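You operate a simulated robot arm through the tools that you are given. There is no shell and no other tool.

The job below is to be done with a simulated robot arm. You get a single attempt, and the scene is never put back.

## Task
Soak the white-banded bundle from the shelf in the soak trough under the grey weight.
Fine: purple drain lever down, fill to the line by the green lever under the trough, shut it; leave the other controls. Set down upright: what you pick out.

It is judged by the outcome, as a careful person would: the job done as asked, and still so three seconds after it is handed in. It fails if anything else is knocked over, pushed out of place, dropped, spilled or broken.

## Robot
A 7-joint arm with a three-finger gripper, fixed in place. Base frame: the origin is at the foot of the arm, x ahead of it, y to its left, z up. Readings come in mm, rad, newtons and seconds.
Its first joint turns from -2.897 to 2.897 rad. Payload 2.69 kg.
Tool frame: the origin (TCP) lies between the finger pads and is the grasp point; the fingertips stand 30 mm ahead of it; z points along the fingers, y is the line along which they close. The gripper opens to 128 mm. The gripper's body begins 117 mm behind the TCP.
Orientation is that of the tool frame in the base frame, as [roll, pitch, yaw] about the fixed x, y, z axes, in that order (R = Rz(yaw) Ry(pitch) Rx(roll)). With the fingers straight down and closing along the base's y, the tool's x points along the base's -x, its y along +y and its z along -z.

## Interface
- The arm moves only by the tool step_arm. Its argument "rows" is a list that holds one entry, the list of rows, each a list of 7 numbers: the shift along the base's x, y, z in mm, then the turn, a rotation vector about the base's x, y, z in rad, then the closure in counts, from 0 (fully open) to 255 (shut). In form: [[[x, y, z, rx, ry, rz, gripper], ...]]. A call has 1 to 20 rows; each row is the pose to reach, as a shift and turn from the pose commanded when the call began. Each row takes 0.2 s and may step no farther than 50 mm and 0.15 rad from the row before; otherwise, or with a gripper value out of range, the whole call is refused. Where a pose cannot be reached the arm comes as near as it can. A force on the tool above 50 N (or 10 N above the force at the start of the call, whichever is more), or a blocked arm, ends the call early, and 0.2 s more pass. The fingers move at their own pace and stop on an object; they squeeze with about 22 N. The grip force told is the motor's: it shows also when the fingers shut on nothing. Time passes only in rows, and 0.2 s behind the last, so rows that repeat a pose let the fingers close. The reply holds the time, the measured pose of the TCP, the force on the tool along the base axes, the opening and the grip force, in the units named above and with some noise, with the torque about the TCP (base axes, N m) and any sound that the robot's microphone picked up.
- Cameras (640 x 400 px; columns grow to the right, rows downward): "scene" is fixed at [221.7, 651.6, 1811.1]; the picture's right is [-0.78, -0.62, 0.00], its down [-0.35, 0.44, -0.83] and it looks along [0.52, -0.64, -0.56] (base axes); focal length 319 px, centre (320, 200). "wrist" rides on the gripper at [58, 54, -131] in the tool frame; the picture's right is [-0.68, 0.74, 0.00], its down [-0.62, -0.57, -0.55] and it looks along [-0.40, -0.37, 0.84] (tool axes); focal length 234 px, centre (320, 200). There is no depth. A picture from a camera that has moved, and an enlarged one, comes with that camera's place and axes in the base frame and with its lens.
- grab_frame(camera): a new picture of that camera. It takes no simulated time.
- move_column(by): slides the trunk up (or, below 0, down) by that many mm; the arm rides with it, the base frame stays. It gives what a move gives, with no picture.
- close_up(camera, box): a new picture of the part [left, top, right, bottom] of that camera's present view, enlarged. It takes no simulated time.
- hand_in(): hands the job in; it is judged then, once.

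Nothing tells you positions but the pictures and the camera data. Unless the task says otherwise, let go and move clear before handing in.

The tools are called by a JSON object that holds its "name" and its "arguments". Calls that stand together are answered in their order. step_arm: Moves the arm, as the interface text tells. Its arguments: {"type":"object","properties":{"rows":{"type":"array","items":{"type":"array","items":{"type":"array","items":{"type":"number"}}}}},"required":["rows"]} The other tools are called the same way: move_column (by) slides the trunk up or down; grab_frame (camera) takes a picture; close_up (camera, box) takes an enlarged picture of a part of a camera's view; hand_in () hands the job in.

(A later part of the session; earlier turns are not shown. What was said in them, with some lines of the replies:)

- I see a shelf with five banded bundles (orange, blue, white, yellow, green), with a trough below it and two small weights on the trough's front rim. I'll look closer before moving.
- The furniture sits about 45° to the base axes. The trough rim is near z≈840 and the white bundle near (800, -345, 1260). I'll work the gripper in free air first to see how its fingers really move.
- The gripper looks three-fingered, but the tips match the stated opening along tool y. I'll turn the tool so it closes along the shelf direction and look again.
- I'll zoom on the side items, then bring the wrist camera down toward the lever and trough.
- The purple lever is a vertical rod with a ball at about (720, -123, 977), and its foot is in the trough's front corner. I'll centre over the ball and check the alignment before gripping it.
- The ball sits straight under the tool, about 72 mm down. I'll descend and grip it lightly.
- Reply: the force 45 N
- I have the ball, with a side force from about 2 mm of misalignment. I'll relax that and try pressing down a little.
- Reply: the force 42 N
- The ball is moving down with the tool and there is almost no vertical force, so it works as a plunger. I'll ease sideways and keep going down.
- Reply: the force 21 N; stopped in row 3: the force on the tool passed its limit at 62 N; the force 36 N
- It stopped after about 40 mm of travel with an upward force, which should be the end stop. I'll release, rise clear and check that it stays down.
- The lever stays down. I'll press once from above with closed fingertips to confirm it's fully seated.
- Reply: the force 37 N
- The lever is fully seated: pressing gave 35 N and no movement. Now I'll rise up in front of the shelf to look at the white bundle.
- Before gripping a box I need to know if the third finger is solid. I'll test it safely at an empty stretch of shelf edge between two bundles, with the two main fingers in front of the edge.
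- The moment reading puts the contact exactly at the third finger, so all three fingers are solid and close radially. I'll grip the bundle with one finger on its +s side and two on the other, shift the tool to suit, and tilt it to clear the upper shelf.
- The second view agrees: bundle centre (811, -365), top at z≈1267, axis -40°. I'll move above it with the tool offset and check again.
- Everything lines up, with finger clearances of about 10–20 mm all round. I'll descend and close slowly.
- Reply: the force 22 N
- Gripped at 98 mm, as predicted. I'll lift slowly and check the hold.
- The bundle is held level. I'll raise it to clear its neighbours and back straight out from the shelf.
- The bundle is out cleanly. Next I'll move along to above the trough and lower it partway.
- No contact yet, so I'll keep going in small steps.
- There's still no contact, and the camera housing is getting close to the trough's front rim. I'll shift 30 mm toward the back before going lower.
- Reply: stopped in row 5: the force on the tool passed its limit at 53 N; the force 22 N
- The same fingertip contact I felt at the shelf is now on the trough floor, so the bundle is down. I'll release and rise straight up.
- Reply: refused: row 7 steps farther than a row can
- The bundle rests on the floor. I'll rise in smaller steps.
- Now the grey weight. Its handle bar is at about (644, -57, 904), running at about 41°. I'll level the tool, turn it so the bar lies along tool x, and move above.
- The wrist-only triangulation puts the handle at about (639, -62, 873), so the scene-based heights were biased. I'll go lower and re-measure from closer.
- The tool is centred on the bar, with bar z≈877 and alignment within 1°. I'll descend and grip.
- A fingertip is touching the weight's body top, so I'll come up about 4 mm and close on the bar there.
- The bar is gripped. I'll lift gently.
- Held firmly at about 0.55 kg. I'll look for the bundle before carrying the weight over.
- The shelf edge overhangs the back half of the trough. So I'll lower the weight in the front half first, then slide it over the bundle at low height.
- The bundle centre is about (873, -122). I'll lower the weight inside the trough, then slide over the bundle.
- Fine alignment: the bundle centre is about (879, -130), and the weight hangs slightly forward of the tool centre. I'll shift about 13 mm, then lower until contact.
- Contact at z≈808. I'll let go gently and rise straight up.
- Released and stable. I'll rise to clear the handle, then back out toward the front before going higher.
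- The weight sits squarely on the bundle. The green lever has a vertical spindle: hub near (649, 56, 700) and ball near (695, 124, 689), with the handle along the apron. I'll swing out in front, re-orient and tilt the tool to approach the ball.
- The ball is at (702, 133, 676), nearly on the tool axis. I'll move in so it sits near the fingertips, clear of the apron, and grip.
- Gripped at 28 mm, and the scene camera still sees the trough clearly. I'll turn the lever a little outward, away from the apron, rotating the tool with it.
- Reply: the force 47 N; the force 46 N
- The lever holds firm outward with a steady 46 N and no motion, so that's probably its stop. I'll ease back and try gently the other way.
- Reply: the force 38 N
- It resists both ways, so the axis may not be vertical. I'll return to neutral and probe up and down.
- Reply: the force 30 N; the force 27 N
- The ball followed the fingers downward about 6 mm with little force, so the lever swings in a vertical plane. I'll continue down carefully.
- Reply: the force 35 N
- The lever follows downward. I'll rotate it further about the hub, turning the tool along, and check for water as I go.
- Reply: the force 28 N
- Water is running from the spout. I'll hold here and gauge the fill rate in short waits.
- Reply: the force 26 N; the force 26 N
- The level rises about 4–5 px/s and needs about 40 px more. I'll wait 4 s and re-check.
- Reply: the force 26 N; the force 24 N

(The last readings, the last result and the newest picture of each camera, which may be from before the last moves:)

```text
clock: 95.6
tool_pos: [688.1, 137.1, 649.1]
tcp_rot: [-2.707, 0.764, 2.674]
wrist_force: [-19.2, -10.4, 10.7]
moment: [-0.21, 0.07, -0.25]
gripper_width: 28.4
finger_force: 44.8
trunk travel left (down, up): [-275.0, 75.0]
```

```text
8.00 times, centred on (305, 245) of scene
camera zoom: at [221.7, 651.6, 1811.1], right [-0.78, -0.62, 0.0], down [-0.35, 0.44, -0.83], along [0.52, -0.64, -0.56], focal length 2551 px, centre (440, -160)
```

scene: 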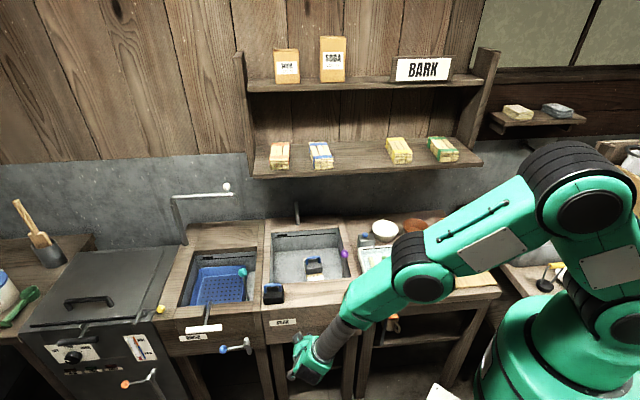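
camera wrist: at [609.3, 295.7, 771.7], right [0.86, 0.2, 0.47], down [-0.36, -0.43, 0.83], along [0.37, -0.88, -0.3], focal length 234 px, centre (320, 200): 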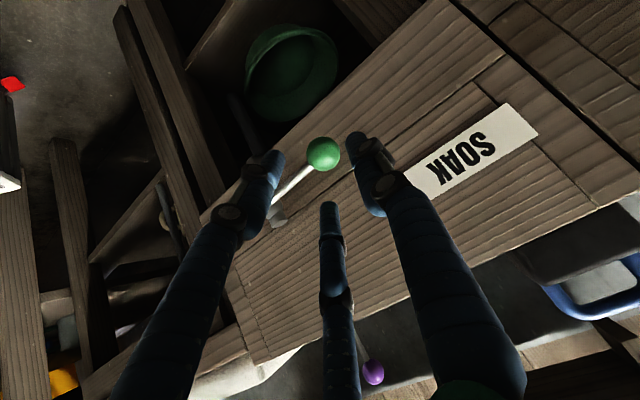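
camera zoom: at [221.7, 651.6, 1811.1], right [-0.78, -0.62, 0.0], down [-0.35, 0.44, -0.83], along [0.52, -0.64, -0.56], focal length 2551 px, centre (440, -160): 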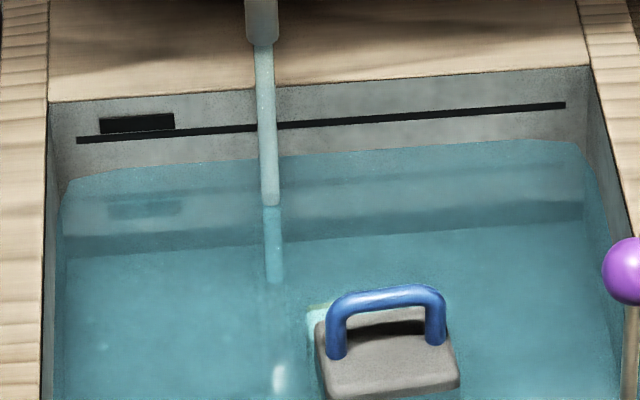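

{"name": "step_arm", "arguments": {"rows": [[[0, 0, 0, 0, 0, 0, 255], [0, 0, 0, 0, 0, 0, 255], [0, 0, 0, 0, 0, 0, 255], [0, 0, 0, 0, 0, 0, 255], [0, 0, 0, 0, 0, 0, 255], [0, 0, 0, 0, 0, 0, 255]]]}}

{"name": "close_up", "arguments": {"camera": "scene", "box": [265, 225, 345, 265]}}

```text
clock: 97.0
tool_pos: [688.9, 136.0, 648.8]
tcp_rot: [-2.706, 0.764, 2.677]
wrist_force: [-17.7, -10.7, 10.9]
moment: [-0.2, 0.1, -0.25]
gripper_width: 28.5
finger_force: 45.4
trunk travel left (down, up): [-275.0, 75.0]
```

```text
8.00 times, centred on (305, 245) of scene
camera zoom: at [221.7, 651.6, 1811.1], right [-0.78, -0.62, 0.0], down [-0.35, 0.44, -0.83], along [0.52, -0.64, -0.56], focal length 2551 px, centre (440, -160)
```

zoom: 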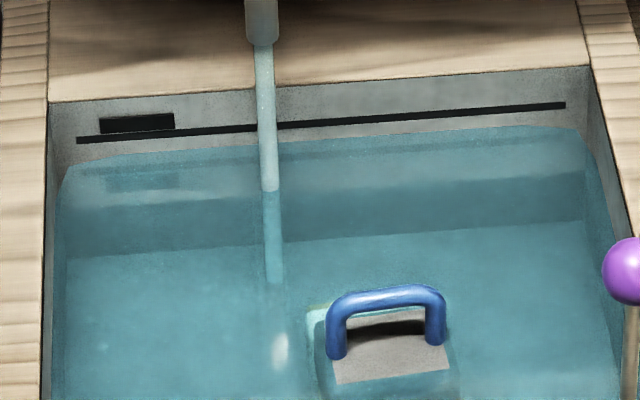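

About 17 px (~1.6 s) remain. I'll wait 0.8 s, then swing the lever back up to shut in the same call.

{"name": "step_arm", "arguments": {"rows": [[[0, 0, 0, 0, 0, 0, 255], [0, 0, 0, 0, 0, 0, 255], [0, 0, 0, 0, 0, 0, 255], [0, 0, 0, 0, 0, 0, 255], [1.2, 1.5, 8.7, 0.077, -0.064, 0, 255], [2.2, 2.8, 17.4, 0.154, -0.128, 0, 255], [3.5, 4.2, 26, 0.231, -0.192, 0, 255], [4.5, 4.5, 33, 0.231, -0.192, 0, 255], [5, 4.5, 38, 0.231, -0.192, 0, 255]]]}}

{"name": "close_up", "arguments": {"camera": "scene", "box": [265, 225, 345, 265]}}

{"name": "close_up", "arguments": {"camera": "wrist", "box": [180, 60, 440, 300]}}

```text
clock: 99.0
tool_pos: [693.8, 141.7, 683.4]
tcp_rot: [-3.126, 0.788, 2.38]
wrist_force: [-18.9, -10.2, -7.7]
moment: [0.65, -0.2, 0.35]
gripper_width: 28.5
finger_force: 44.5
trunk travel left (down, up): [-275.0, 75.0]
```

```text
8.00 times, centred on (305, 245) of scene
camera zoom: at [221.7, 651.6, 1811.1], right [-0.78, -0.62, 0.0], down [-0.35, 0.44, -0.83], along [0.52, -0.64, -0.56], focal length 2551 px, centre (440, -160)
```

zoom: 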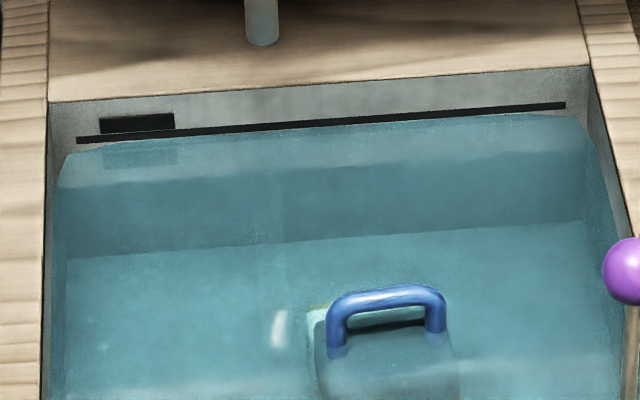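

```text
1.67 times, centred on (310, 180) of wrist
camera zoom: at [635.8, 273.8, 734.8], right [0.86, 0.2, 0.47], down [-0.36, -0.43, 0.83], along [0.37, -0.88, -0.3], focal length 390 px, centre (337, 233)
```

zoom: 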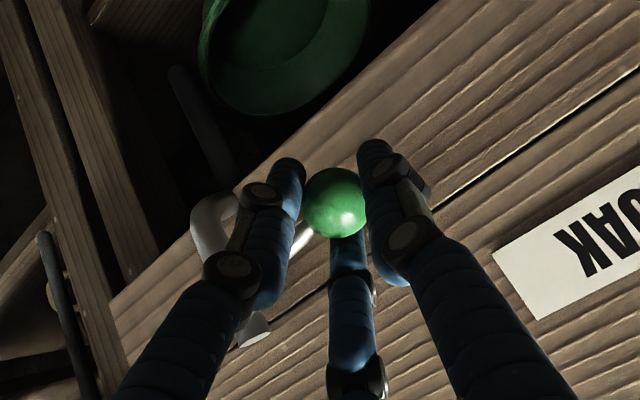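

{"name": "close_up", "arguments": {"camera": "scene", "box": [300, 232, 340, 252]}}

{"name": "close_up", "arguments": {"camera": "scene", "box": [268, 232, 308, 252]}}

```text
16.00 times, centred on (320, 242) of scene
camera zoom: at [221.7, 651.6, 1811.1], right [-0.78, -0.62, 0.0], down [-0.35, 0.44, -0.83], along [0.52, -0.64, -0.56], focal length 5103 px, centre (320, -472)
```

zoom: 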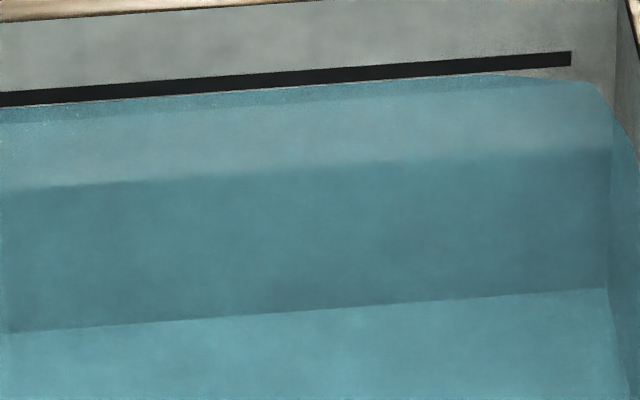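

```text
16.00 times, centred on (288, 242) of scene
camera zoom: at [221.7, 651.6, 1811.1], right [-0.78, -0.62, 0.0], down [-0.35, 0.44, -0.83], along [0.52, -0.64, -0.56], focal length 5103 px, centre (832, -472)
```

zoom: 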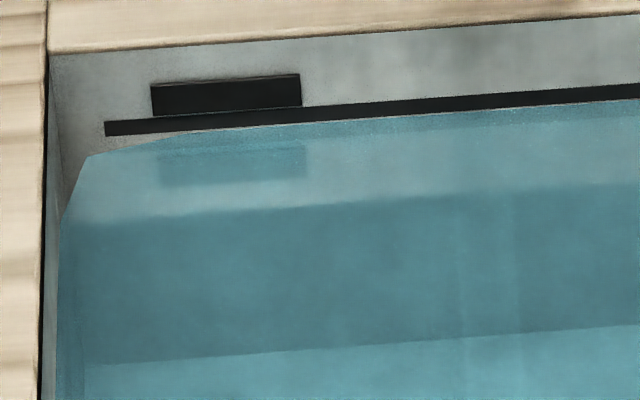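

The water is shut off with the level just touching the line's lower edge. I'll give a very brief top-up by dipping the lever partway and straight back.

{"name": "step_arm", "arguments": {"rows": [[[-0.7, -0.8, -9, -0.077, 0.064, 0, 255], [-1.5, -1.8, -18, -0.154, 0.128, 0, 255], [-2.5, -3, -27, -0.22, 0.183, 0, 255], [-1.5, -1.8, -18, -0.154, 0.128, 0, 255], [-0.7, -0.8, -9, -0.077, 0.064, 0, 255], [0, 0, 0, 0, 0, 0, 255], [0, 0, 3, 0, 0, 0, 255]]]}}

{"name": "close_up", "arguments": {"camera": "scene", "box": [300, 232, 340, 252]}}

{"name": "close_up", "arguments": {"camera": "scene", "box": [265, 225, 345, 265]}}

{"name": "close_up", "arguments": {"camera": "wrist", "box": [180, 60, 440, 300]}}

```text
clock: 100.6
tool_pos: [693.0, 140.7, 688.3]
tcp_rot: [-3.128, 0.788, 2.378]
wrist_force: [-2.6, -27.9, -6.9]
moment: [0.4, -0.23, 0.28]
gripper_width: 28.7
finger_force: 44.7
trunk travel left (down, up): [-275.0, 75.0]
```

```text
16.00 times, centred on (320, 242) of scene
camera zoom: at [221.7, 651.6, 1811.1], right [-0.78, -0.62, 0.0], down [-0.35, 0.44, -0.83], along [0.52, -0.64, -0.56], focal length 5103 px, centre (320, -472)
```

zoom: 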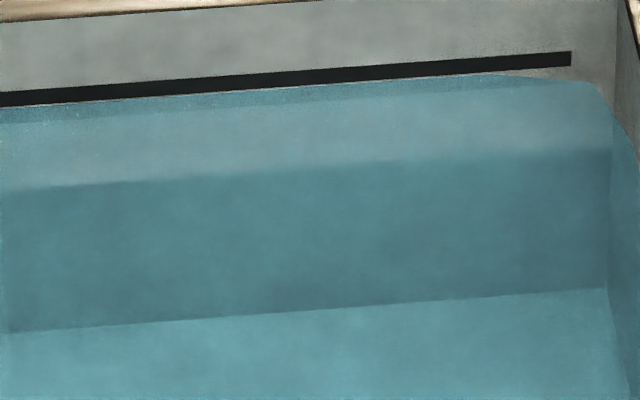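

```text
8.00 times, centred on (305, 245) of scene
camera zoom: at [221.7, 651.6, 1811.1], right [-0.78, -0.62, 0.0], down [-0.35, 0.44, -0.83], along [0.52, -0.64, -0.56], focal length 2551 px, centre (440, -160)
```

zoom: 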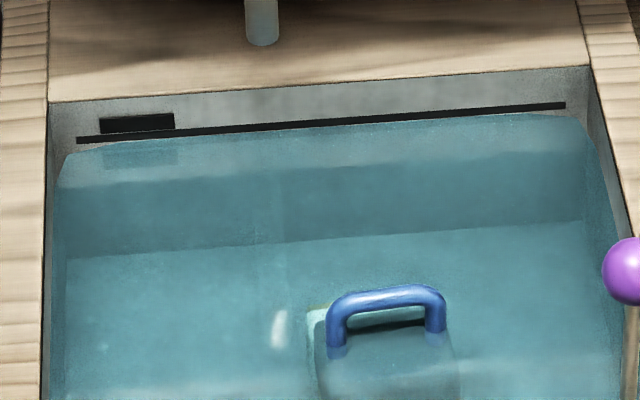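

```text
1.67 times, centred on (310, 180) of wrist
camera zoom: at [636.6, 273.5, 737.2], right [0.86, 0.2, 0.47], down [-0.36, -0.43, 0.83], along [0.37, -0.88, -0.3], focal length 390 px, centre (337, 233)
```

zoom: 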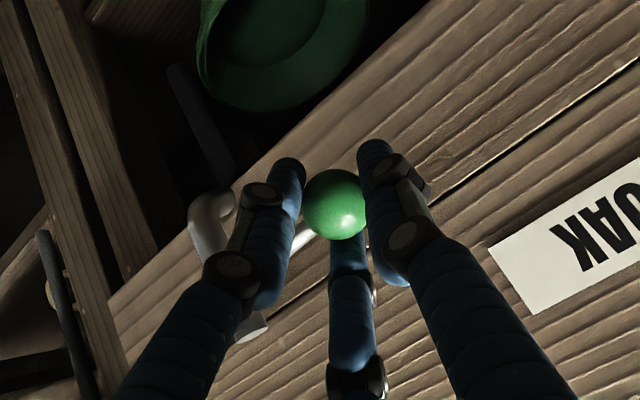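

No change: the valve only opens near the lower position. One more brief dip to the earlier open angle should bring the level onto the line.

{"name": "step_arm", "arguments": {"rows": [[[-1, -0.5, -9, 0, 0, 0, 255], [-2, -1.5, -19, -0.077, 0.064, 0, 255], [-3.5, -3, -29, -0.154, 0.128, 0, 255], [-5, -4.5, -39, -0.231, 0.192, 0, 255], [-3.5, -3, -29, -0.154, 0.128, 0, 255], [-2, -1.5, -19, -0.077, 0.064, 0, 255], [-1, -0.5, -9, 0, 0, 0, 255], [0, 0, 0, 0, 0, 0, 255]]]}}

{"name": "close_up", "arguments": {"camera": "scene", "box": [300, 232, 340, 252]}}

{"name": "close_up", "arguments": {"camera": "scene", "box": [265, 225, 345, 265]}}

```text
clock: 102.4
tool_pos: [691.7, 143.9, 687.9]
tcp_rot: [-3.127, 0.784, 2.379]
wrist_force: [0.0, -27.9, -4.3]
moment: [0.41, -0.06, 0.15]
gripper_width: 28.9
finger_force: 45.4
trunk travel left (down, up): [-275.0, 75.0]
```

```text
16.00 times, centred on (320, 242) of scene
camera zoom: at [221.7, 651.6, 1811.1], right [-0.78, -0.62, 0.0], down [-0.35, 0.44, -0.83], along [0.52, -0.64, -0.56], focal length 5103 px, centre (320, -472)
```

zoom: 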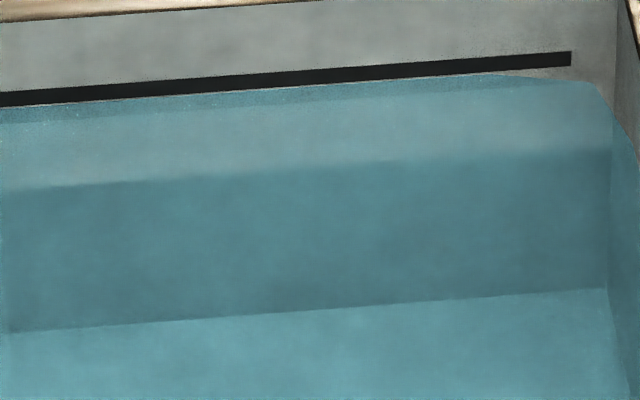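

```text
8.00 times, centred on (305, 245) of scene
camera zoom: at [221.7, 651.6, 1811.1], right [-0.78, -0.62, 0.0], down [-0.35, 0.44, -0.83], along [0.52, -0.64, -0.56], focal length 2551 px, centre (440, -160)
```

zoom: 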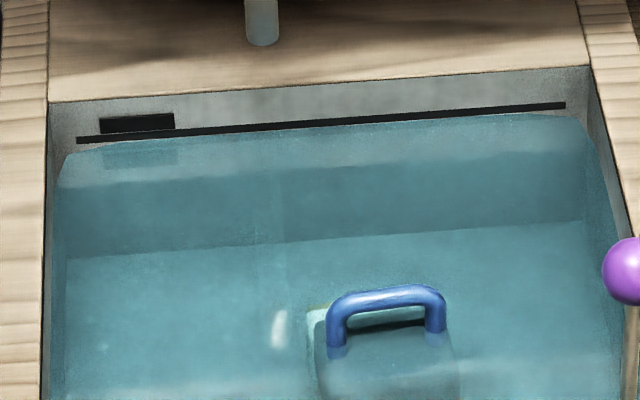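

Tracking lag kept it from opening. I'll repeat with one extra 0.2 s at the bottom.

{"name": "step_arm", "arguments": {"rows": [[[-1, -0.5, -9, 0, 0, 0, 255], [-2, -1.5, -19, -0.077, 0.064, 0, 255], [-3.5, -3, -29, -0.154, 0.128, 0, 255], [-5, -4.5, -39, -0.231, 0.192, 0, 255], [-5, -4.5, -39, -0.231, 0.192, 0, 255], [-3.5, -3, -29, -0.154, 0.128, 0, 255], [-2, -1.5, -19, -0.077, 0.064, 0, 255], [-1, -0.5, -9, 0, 0, 0, 255], [0, 0, 0, 0, 0, 0, 255]]]}}

{"name": "close_up", "arguments": {"camera": "scene", "box": [300, 232, 340, 252]}}

{"name": "close_up", "arguments": {"camera": "scene", "box": [265, 225, 345, 265]}}

{"name": "close_up", "arguments": {"camera": "wrist", "box": [180, 60, 440, 300]}}

```text
clock: 104.4
tool_pos: [692.5, 140.4, 686.6]
tcp_rot: [-3.126, 0.785, 2.381]
wrist_force: [-27.6, -4.5, -4.9]
moment: [0.72, 0.07, 0.38]
gripper_width: 28.8
finger_force: 45.1
trunk travel left (down, up): [-275.0, 75.0]
```

```text
16.00 times, centred on (320, 242) of scene
camera zoom: at [221.7, 651.6, 1811.1], right [-0.78, -0.62, 0.0], down [-0.35, 0.44, -0.83], along [0.52, -0.64, -0.56], focal length 5103 px, centre (320, -472)
```

zoom: 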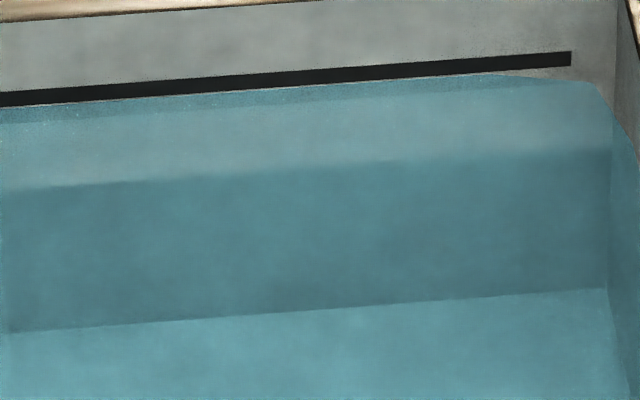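

```text
8.00 times, centred on (305, 245) of scene
camera zoom: at [221.7, 651.6, 1811.1], right [-0.78, -0.62, 0.0], down [-0.35, 0.44, -0.83], along [0.52, -0.64, -0.56], focal length 2551 px, centre (440, -160)
```

zoom: 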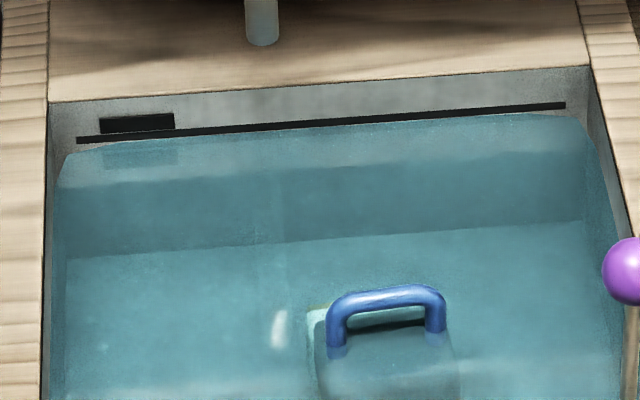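

```text
1.67 times, centred on (310, 180) of wrist
camera zoom: at [635.4, 274.2, 736.2], right [0.86, 0.2, 0.47], down [-0.35, -0.43, 0.83], along [0.37, -0.88, -0.3], focal length 390 px, centre (337, 233)
```

zoom: 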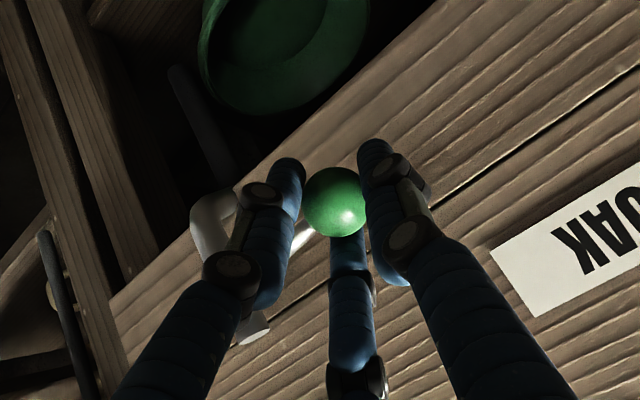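

{"name": "step_arm", "arguments": {"rows": [[[-1, -0.5, -9, 0, 0, 0, 255], [-2, -1.5, -20, -0.077, 0.064, 0, 255], [-3.5, -3, -31, -0.154, 0.128, 0, 255], [-5, -4.5, -42, -0.231, 0.192, 0, 255], [-5, -4.5, -42, -0.24, 0.2, 0, 255], [-3.5, -3, -31, -0.154, 0.128, 0, 255], [-2, -1.5, -20, -0.077, 0.064, 0, 255], [-1, -0.5, -9, 0, 0, 0, 255], [0, 0, 0, 0, 0, 0, 255]]]}}

{"name": "close_up", "arguments": {"camera": "scene", "box": [300, 232, 340, 252]}}

{"name": "close_up", "arguments": {"camera": "scene", "box": [265, 225, 345, 265]}}

```text
clock: 105.4
tool_pos: [688.9, 135.5, 652.0]
tcp_rot: [-2.753, 0.774, 2.639]
wrist_force: [-0.7, -15.5, 5.4]
moment: [-0.51, -0.34, -0.09]
gripper_width: 28.4
finger_force: 44.7
trunk travel left (down, up): [-275.0, 75.0]
stopped in row 4: the force on the tool passed its limit at 52 N (the readings are from after the stop); the commanded pose is now the measured one
```

```text
16.00 times, centred on (320, 242) of scene
camera zoom: at [221.7, 651.6, 1811.1], right [-0.78, -0.62, 0.0], down [-0.35, 0.44, -0.83], along [0.52, -0.64, -0.56], focal length 5103 px, centre (320, -472)
```

zoom: 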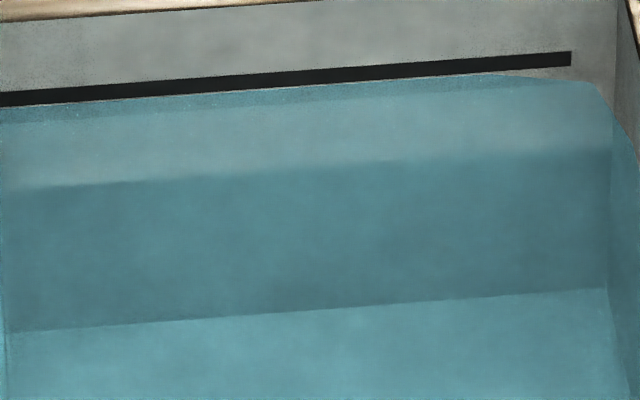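

```text
8.00 times, centred on (305, 245) of scene
camera zoom: at [221.7, 651.6, 1811.1], right [-0.78, -0.62, 0.0], down [-0.35, 0.44, -0.83], along [0.52, -0.64, -0.56], focal length 2551 px, centre (440, -160)
```

zoom: 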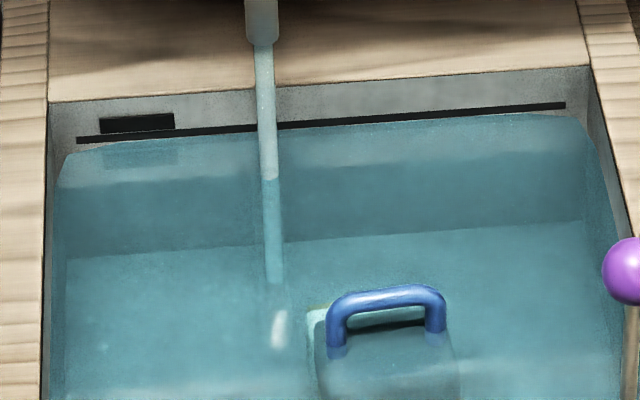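

Water is flowing and the lever stopped low, so I'm swinging it shut right away.

{"name": "step_arm", "arguments": {"rows": [[[1, 1.5, 11, 0.08, -0.066, 0, 255], [2.2, 3, 22, 0.15, -0.125, 0, 255], [3.2, 4.2, 30, 0.205, -0.17, 0, 255], [3.8, 5, 35, 0.205, -0.17, 0, 255]]]}}

{"name": "close_up", "arguments": {"camera": "scene", "box": [300, 232, 340, 252]}}

{"name": "close_up", "arguments": {"camera": "scene", "box": [265, 225, 345, 265]}}

{"name": "close_up", "arguments": {"camera": "wrist", "box": [180, 60, 440, 300]}}

```text
clock: 106.4
tool_pos: [692.7, 142.2, 685.6]
tcp_rot: [-3.13, 0.788, 2.376]
wrist_force: [-6.1, -31.3, -5.1]
moment: [0.33, -0.23, 0.09]
gripper_width: 28.6
finger_force: 45.3
trunk travel left (down, up): [-275.0, 75.0]
```

```text
16.00 times, centred on (320, 242) of scene
camera zoom: at [221.7, 651.6, 1811.1], right [-0.78, -0.62, 0.0], down [-0.35, 0.44, -0.83], along [0.52, -0.64, -0.56], focal length 5103 px, centre (320, -472)
```

zoom: 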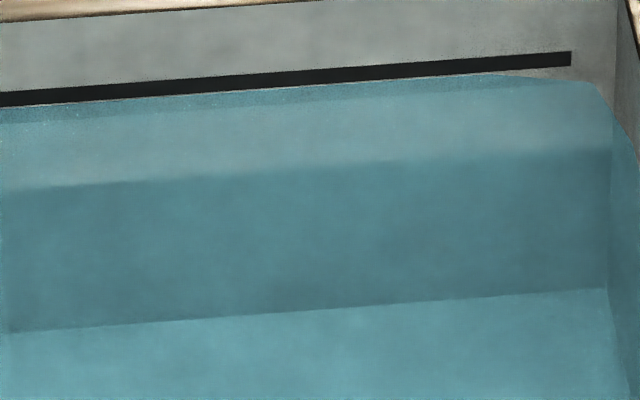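

```text
8.00 times, centred on (305, 245) of scene
camera zoom: at [221.7, 651.6, 1811.1], right [-0.78, -0.62, 0.0], down [-0.35, 0.44, -0.83], along [0.52, -0.64, -0.56], focal length 2551 px, centre (440, -160)
```

zoom: 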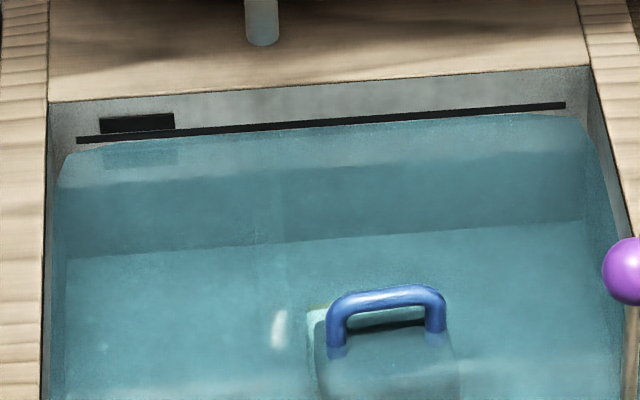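

```text
1.67 times, centred on (310, 180) of wrist
camera zoom: at [635.6, 274.4, 735.0], right [0.86, 0.19, 0.47], down [-0.36, -0.43, 0.83], along [0.36, -0.88, -0.3], focal length 390 px, centre (337, 233)
```

zoom: 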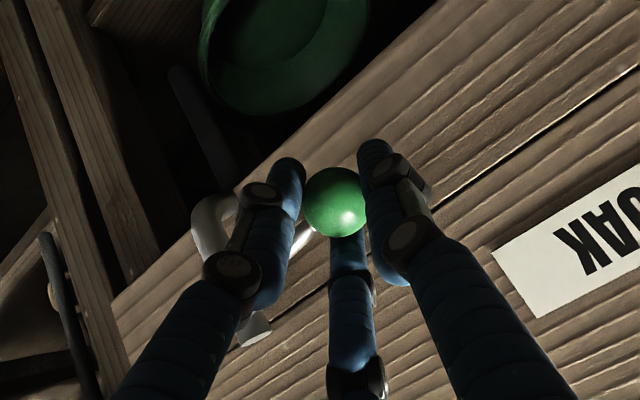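

The water is off and sits at the line, and a further brief opening didn't visibly raise it. I'll return the lever fully to its original closed position, release, and back away along the approach line.

{"name": "step_arm", "arguments": {"rows": [[[0, 0, 2, 0, 0, 0, 255], [0, 0, 2, 0, 0, 0, 220], [0, 0, 2, 0, 0, 0, 180], [0, 0, 2, 0, 0, 0, 150], [0, 0, 2, 0, 0, 0, 150]]]}}

{"name": "step_arm", "arguments": {"rows": [[[-8, 8, 13, 0, 0, 0, 150], [-20, 20, 30, 0, 0, 0, 150], [-35, 35, 50, 0, 0, 0, 150], [-50, 50, 70, 0, 0, 0, 150], [-65, 65, 92, 0, 0, 0, 150], [-75, 75, 125, 0, 0, 0, 150], [-75, 75, 125, 0, 0, 0, 150]]]}}

{"name": "grab_frame", "arguments": {"camera": "wrist"}}

{"name": "close_up", "arguments": {"camera": "scene", "box": [265, 225, 345, 265]}}

{"name": "grab_frame", "arguments": {"camera": "scene"}}

```text
clock: 107.6
tool_pos: [696.6, 143.6, 688.2]
tcp_rot: [-3.134, 0.79, 2.375]
wrist_force: [0.4, -0.1, -0.3]
moment: [-0.01, 0.01, 0.0]
gripper_width: 52.8
finger_force: 0.0
trunk travel left (down, up): [-275.0, 75.0]
```

```text
clock: 109.2
tool_pos: [620.6, 220.8, 814.8]
tcp_rot: [-3.131, 0.792, 2.375]
wrist_force: [-0.3, 0.1, -0.6]
moment: [0.02, 0.01, 0.0]
gripper_width: 52.7
finger_force: 0.0
trunk travel left (down, up): [-275.0, 75.0]
```

```text
taken
camera wrist: at [563.5, 352.8, 865.1], right [0.86, 0.2, 0.48], down [-0.36, -0.43, 0.83], along [0.37, -0.88, -0.3], focal length 234 px, centre (320, 200)
```

wrist: 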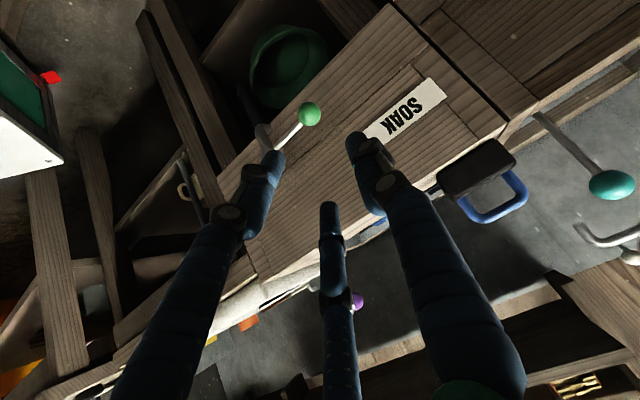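

```text
8.00 times, centred on (305, 245) of scene
camera zoom: at [221.7, 651.6, 1811.1], right [-0.78, -0.62, 0.0], down [-0.35, 0.44, -0.83], along [0.52, -0.64, -0.56], focal length 2551 px, centre (440, -160)
```

zoom: 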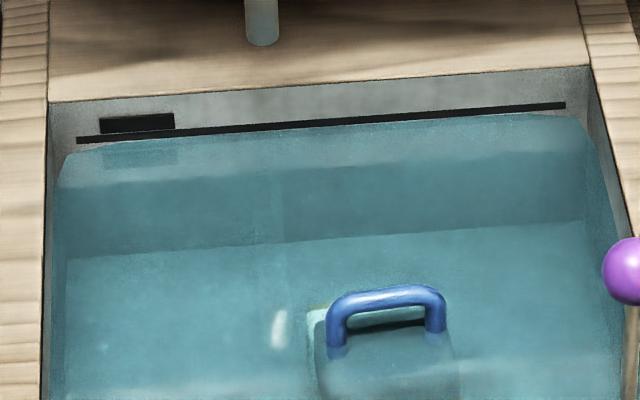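

```text
taken
```

scene: 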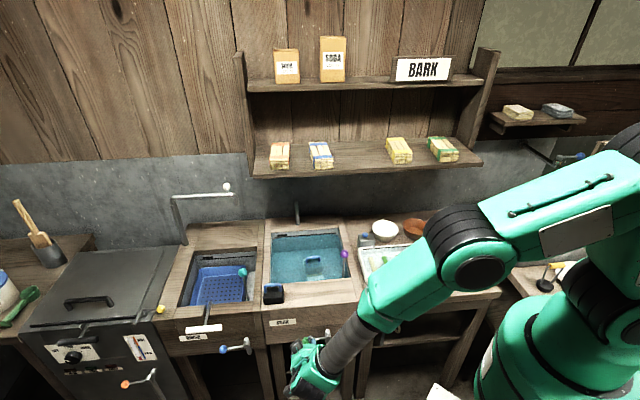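

The level is steady, the lever is shut and the gripper is free. I'll rise clear and do a final check.

{"name": "step_arm", "arguments": {"rows": [[[-5, 10, 45, 0.09, 0.09, 0, 100], [-10, 15, 90, 0.18, 0.18, 0, 60], [-15, 20, 135, 0.27, 0.27, 0, 0], [-20, 20, 180, 0.36, 0.36, 0, 0], [-25, 20, 225, 0.45, 0.45, 0, 0], [-30, 20, 265, 0.54, 0.54, 0, 0], [-30, 20, 300, 0.555, 0.555, 0, 0], [-30, 20, 300, 0.555, 0.555, 0, 0]]]}}

{"name": "grab_frame", "arguments": {"camera": "scene"}}

{"name": "grab_frame", "arguments": {"camera": "wrist"}}

{"name": "close_up", "arguments": {"camera": "scene", "box": [250, 210, 400, 310]}}

{"name": "close_up", "arguments": {"camera": "scene", "box": [250, 300, 370, 390]}}

```text
clock: 111.0
tool_pos: [590.1, 238.3, 1117.9]
tcp_rot: [3.138, 0.005, 2.368]
wrist_force: [0.7, -0.6, 0.5]
moment: [0.02, -0.02, 0.02]
gripper_width: 128.0
finger_force: 0.0
trunk travel left (down, up): [-275.0, 75.0]
```

```text
taken
```

scene: 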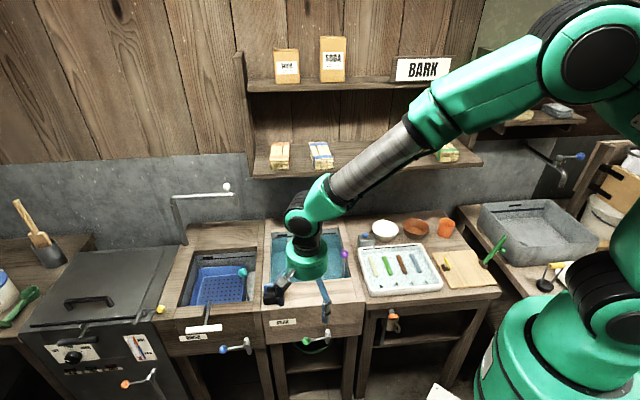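

```text
taken
camera wrist: at [585.2, 317.4, 1247.3], right [1.0, 0.05, 0.01], down [0.04, -0.83, 0.55], along [0.03, -0.55, -0.84], focal length 234 px, centre (320, 200)
```

wrist: 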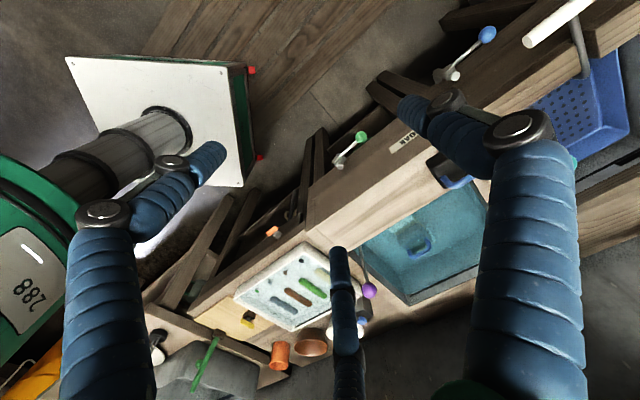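

```text
4.00 times, centred on (325, 260) of scene
camera zoom: at [221.7, 651.6, 1811.1], right [-0.78, -0.62, 0.0], down [-0.35, 0.44, -0.83], along [0.52, -0.64, -0.56], focal length 1276 px, centre (300, -40)
```

zoom: 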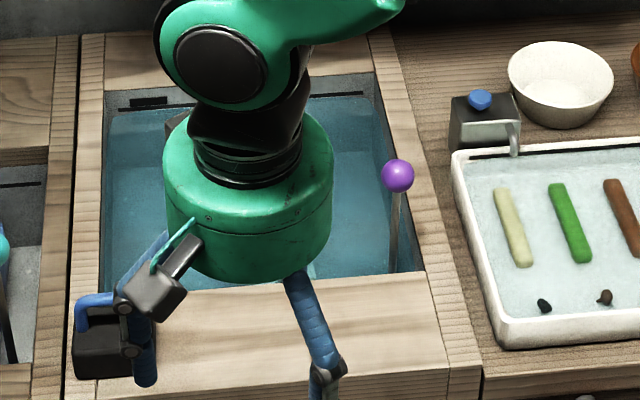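

```text
4.44 times, centred on (310, 345) of scene
camera zoom: at [221.7, 651.6, 1811.1], right [-0.78, -0.62, 0.0], down [-0.35, 0.44, -0.83], along [0.52, -0.64, -0.56], focal length 1417 px, centre (364, -444)
```

zoom: 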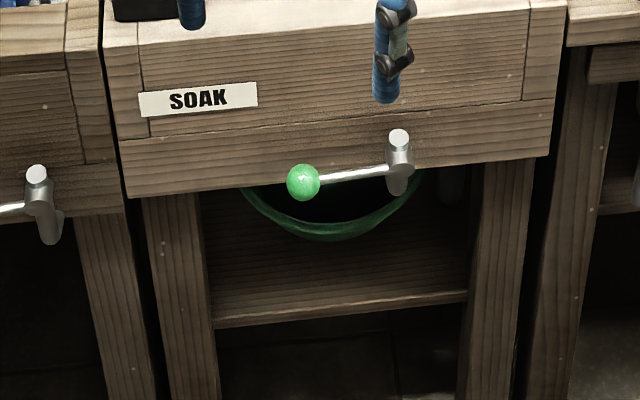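

{"name": "step_arm", "arguments": {"rows": [[[-20, -20, 40, 0, 0, 0, 0], [-40, -45, 75, 0, 0, 0, 0], [-60, -75, 105, 0, 0, 0, 0], [-80, -105, 130, 0, 0, 0, 0], [-100, -140, 150, 0, 0, 0, 0], [-110, -175, 160, 0, 0, 0, 0], [-110, -200, 160, 0, 0, 0, 0], [-110, -200, 160, 0, 0, 0, 0]]]}}

{"name": "grab_frame", "arguments": {"camera": "scene"}}

{"name": "close_up", "arguments": {"camera": "scene", "box": [250, 210, 400, 310]}}

{"name": "close_up", "arguments": {"camera": "scene", "box": [265, 225, 345, 265]}}

```text
clock: 112.8
tool_pos: [479.8, 40.1, 1277.3]
tcp_rot: [3.139, 0.006, 2.368]
wrist_force: [0.2, -0.5, 1.1]
moment: [0.02, 0.02, 0.02]
gripper_width: 128.0
finger_force: 0.0
trunk travel left (down, up): [-275.0, 75.0]
```

```text
taken
```

scene: 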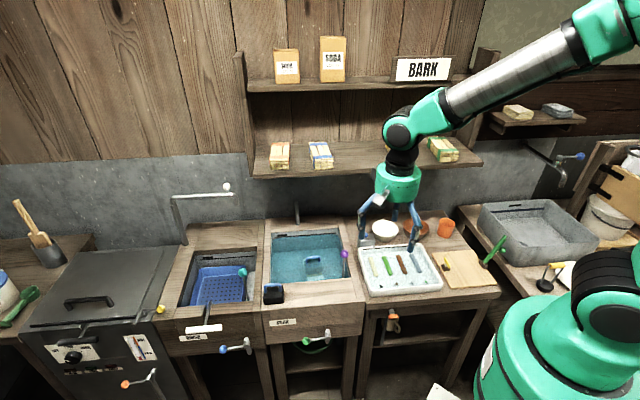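

```text
4.00 times, centred on (325, 260) of scene
camera zoom: at [221.7, 651.6, 1811.1], right [-0.78, -0.62, 0.0], down [-0.35, 0.44, -0.83], along [0.52, -0.64, -0.56], focal length 1276 px, centre (300, -40)
```

zoom: 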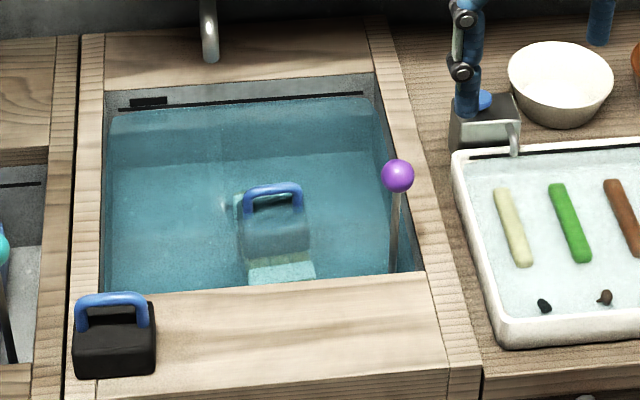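

```text
8.00 times, centred on (305, 245) of scene
camera zoom: at [221.7, 651.6, 1811.1], right [-0.78, -0.62, 0.0], down [-0.35, 0.44, -0.83], along [0.52, -0.64, -0.56], focal length 2551 px, centre (440, -160)
```

zoom: 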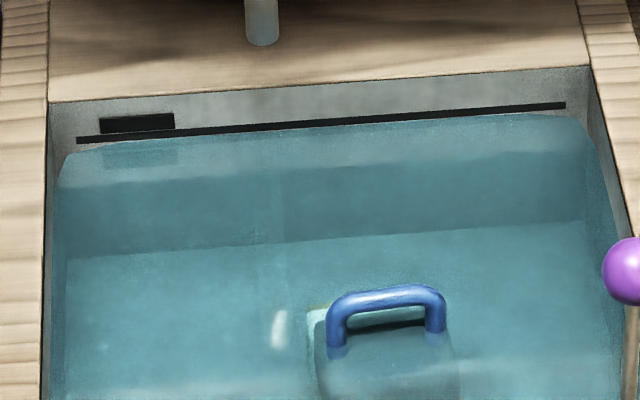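

The white-banded bundle is under water on the trough floor with the grey weight upright on it. The drain lever is down, the water is at the line and steady, and the tap is shut. Nothing else looks disturbed and the arm is clear, so I'm handing in.

{"name": "hand_in", "arguments": {}}

```text
The job is handed in.
```

The white-banded bundle is soaking in the trough with the grey weight upright on top of it, and I've handed the job in. The result of the judging hasn't come back.

- **Drain:** the purple lever is pushed fully down, and the water level held steady afterwards.
- **Fill:** the water touches the lower edge of the line, about 3 mm below its middle. I tried four short top-ups with the green lever. Water ran on only the last, and the level did not visibly rise.
- **Tap:** the green lever is back in its original shut position, and no water is coming from the spout.
- **Rest of the scene:** I left the other controls alone. In the last pictures nothing else was knocked over, moved or spilled, and the arm was clear with the gripper empty.

The gripper has three solid fingers rather than the two described, so I adjusted the grips to suit. The bundle and weight were both set down without tipping.
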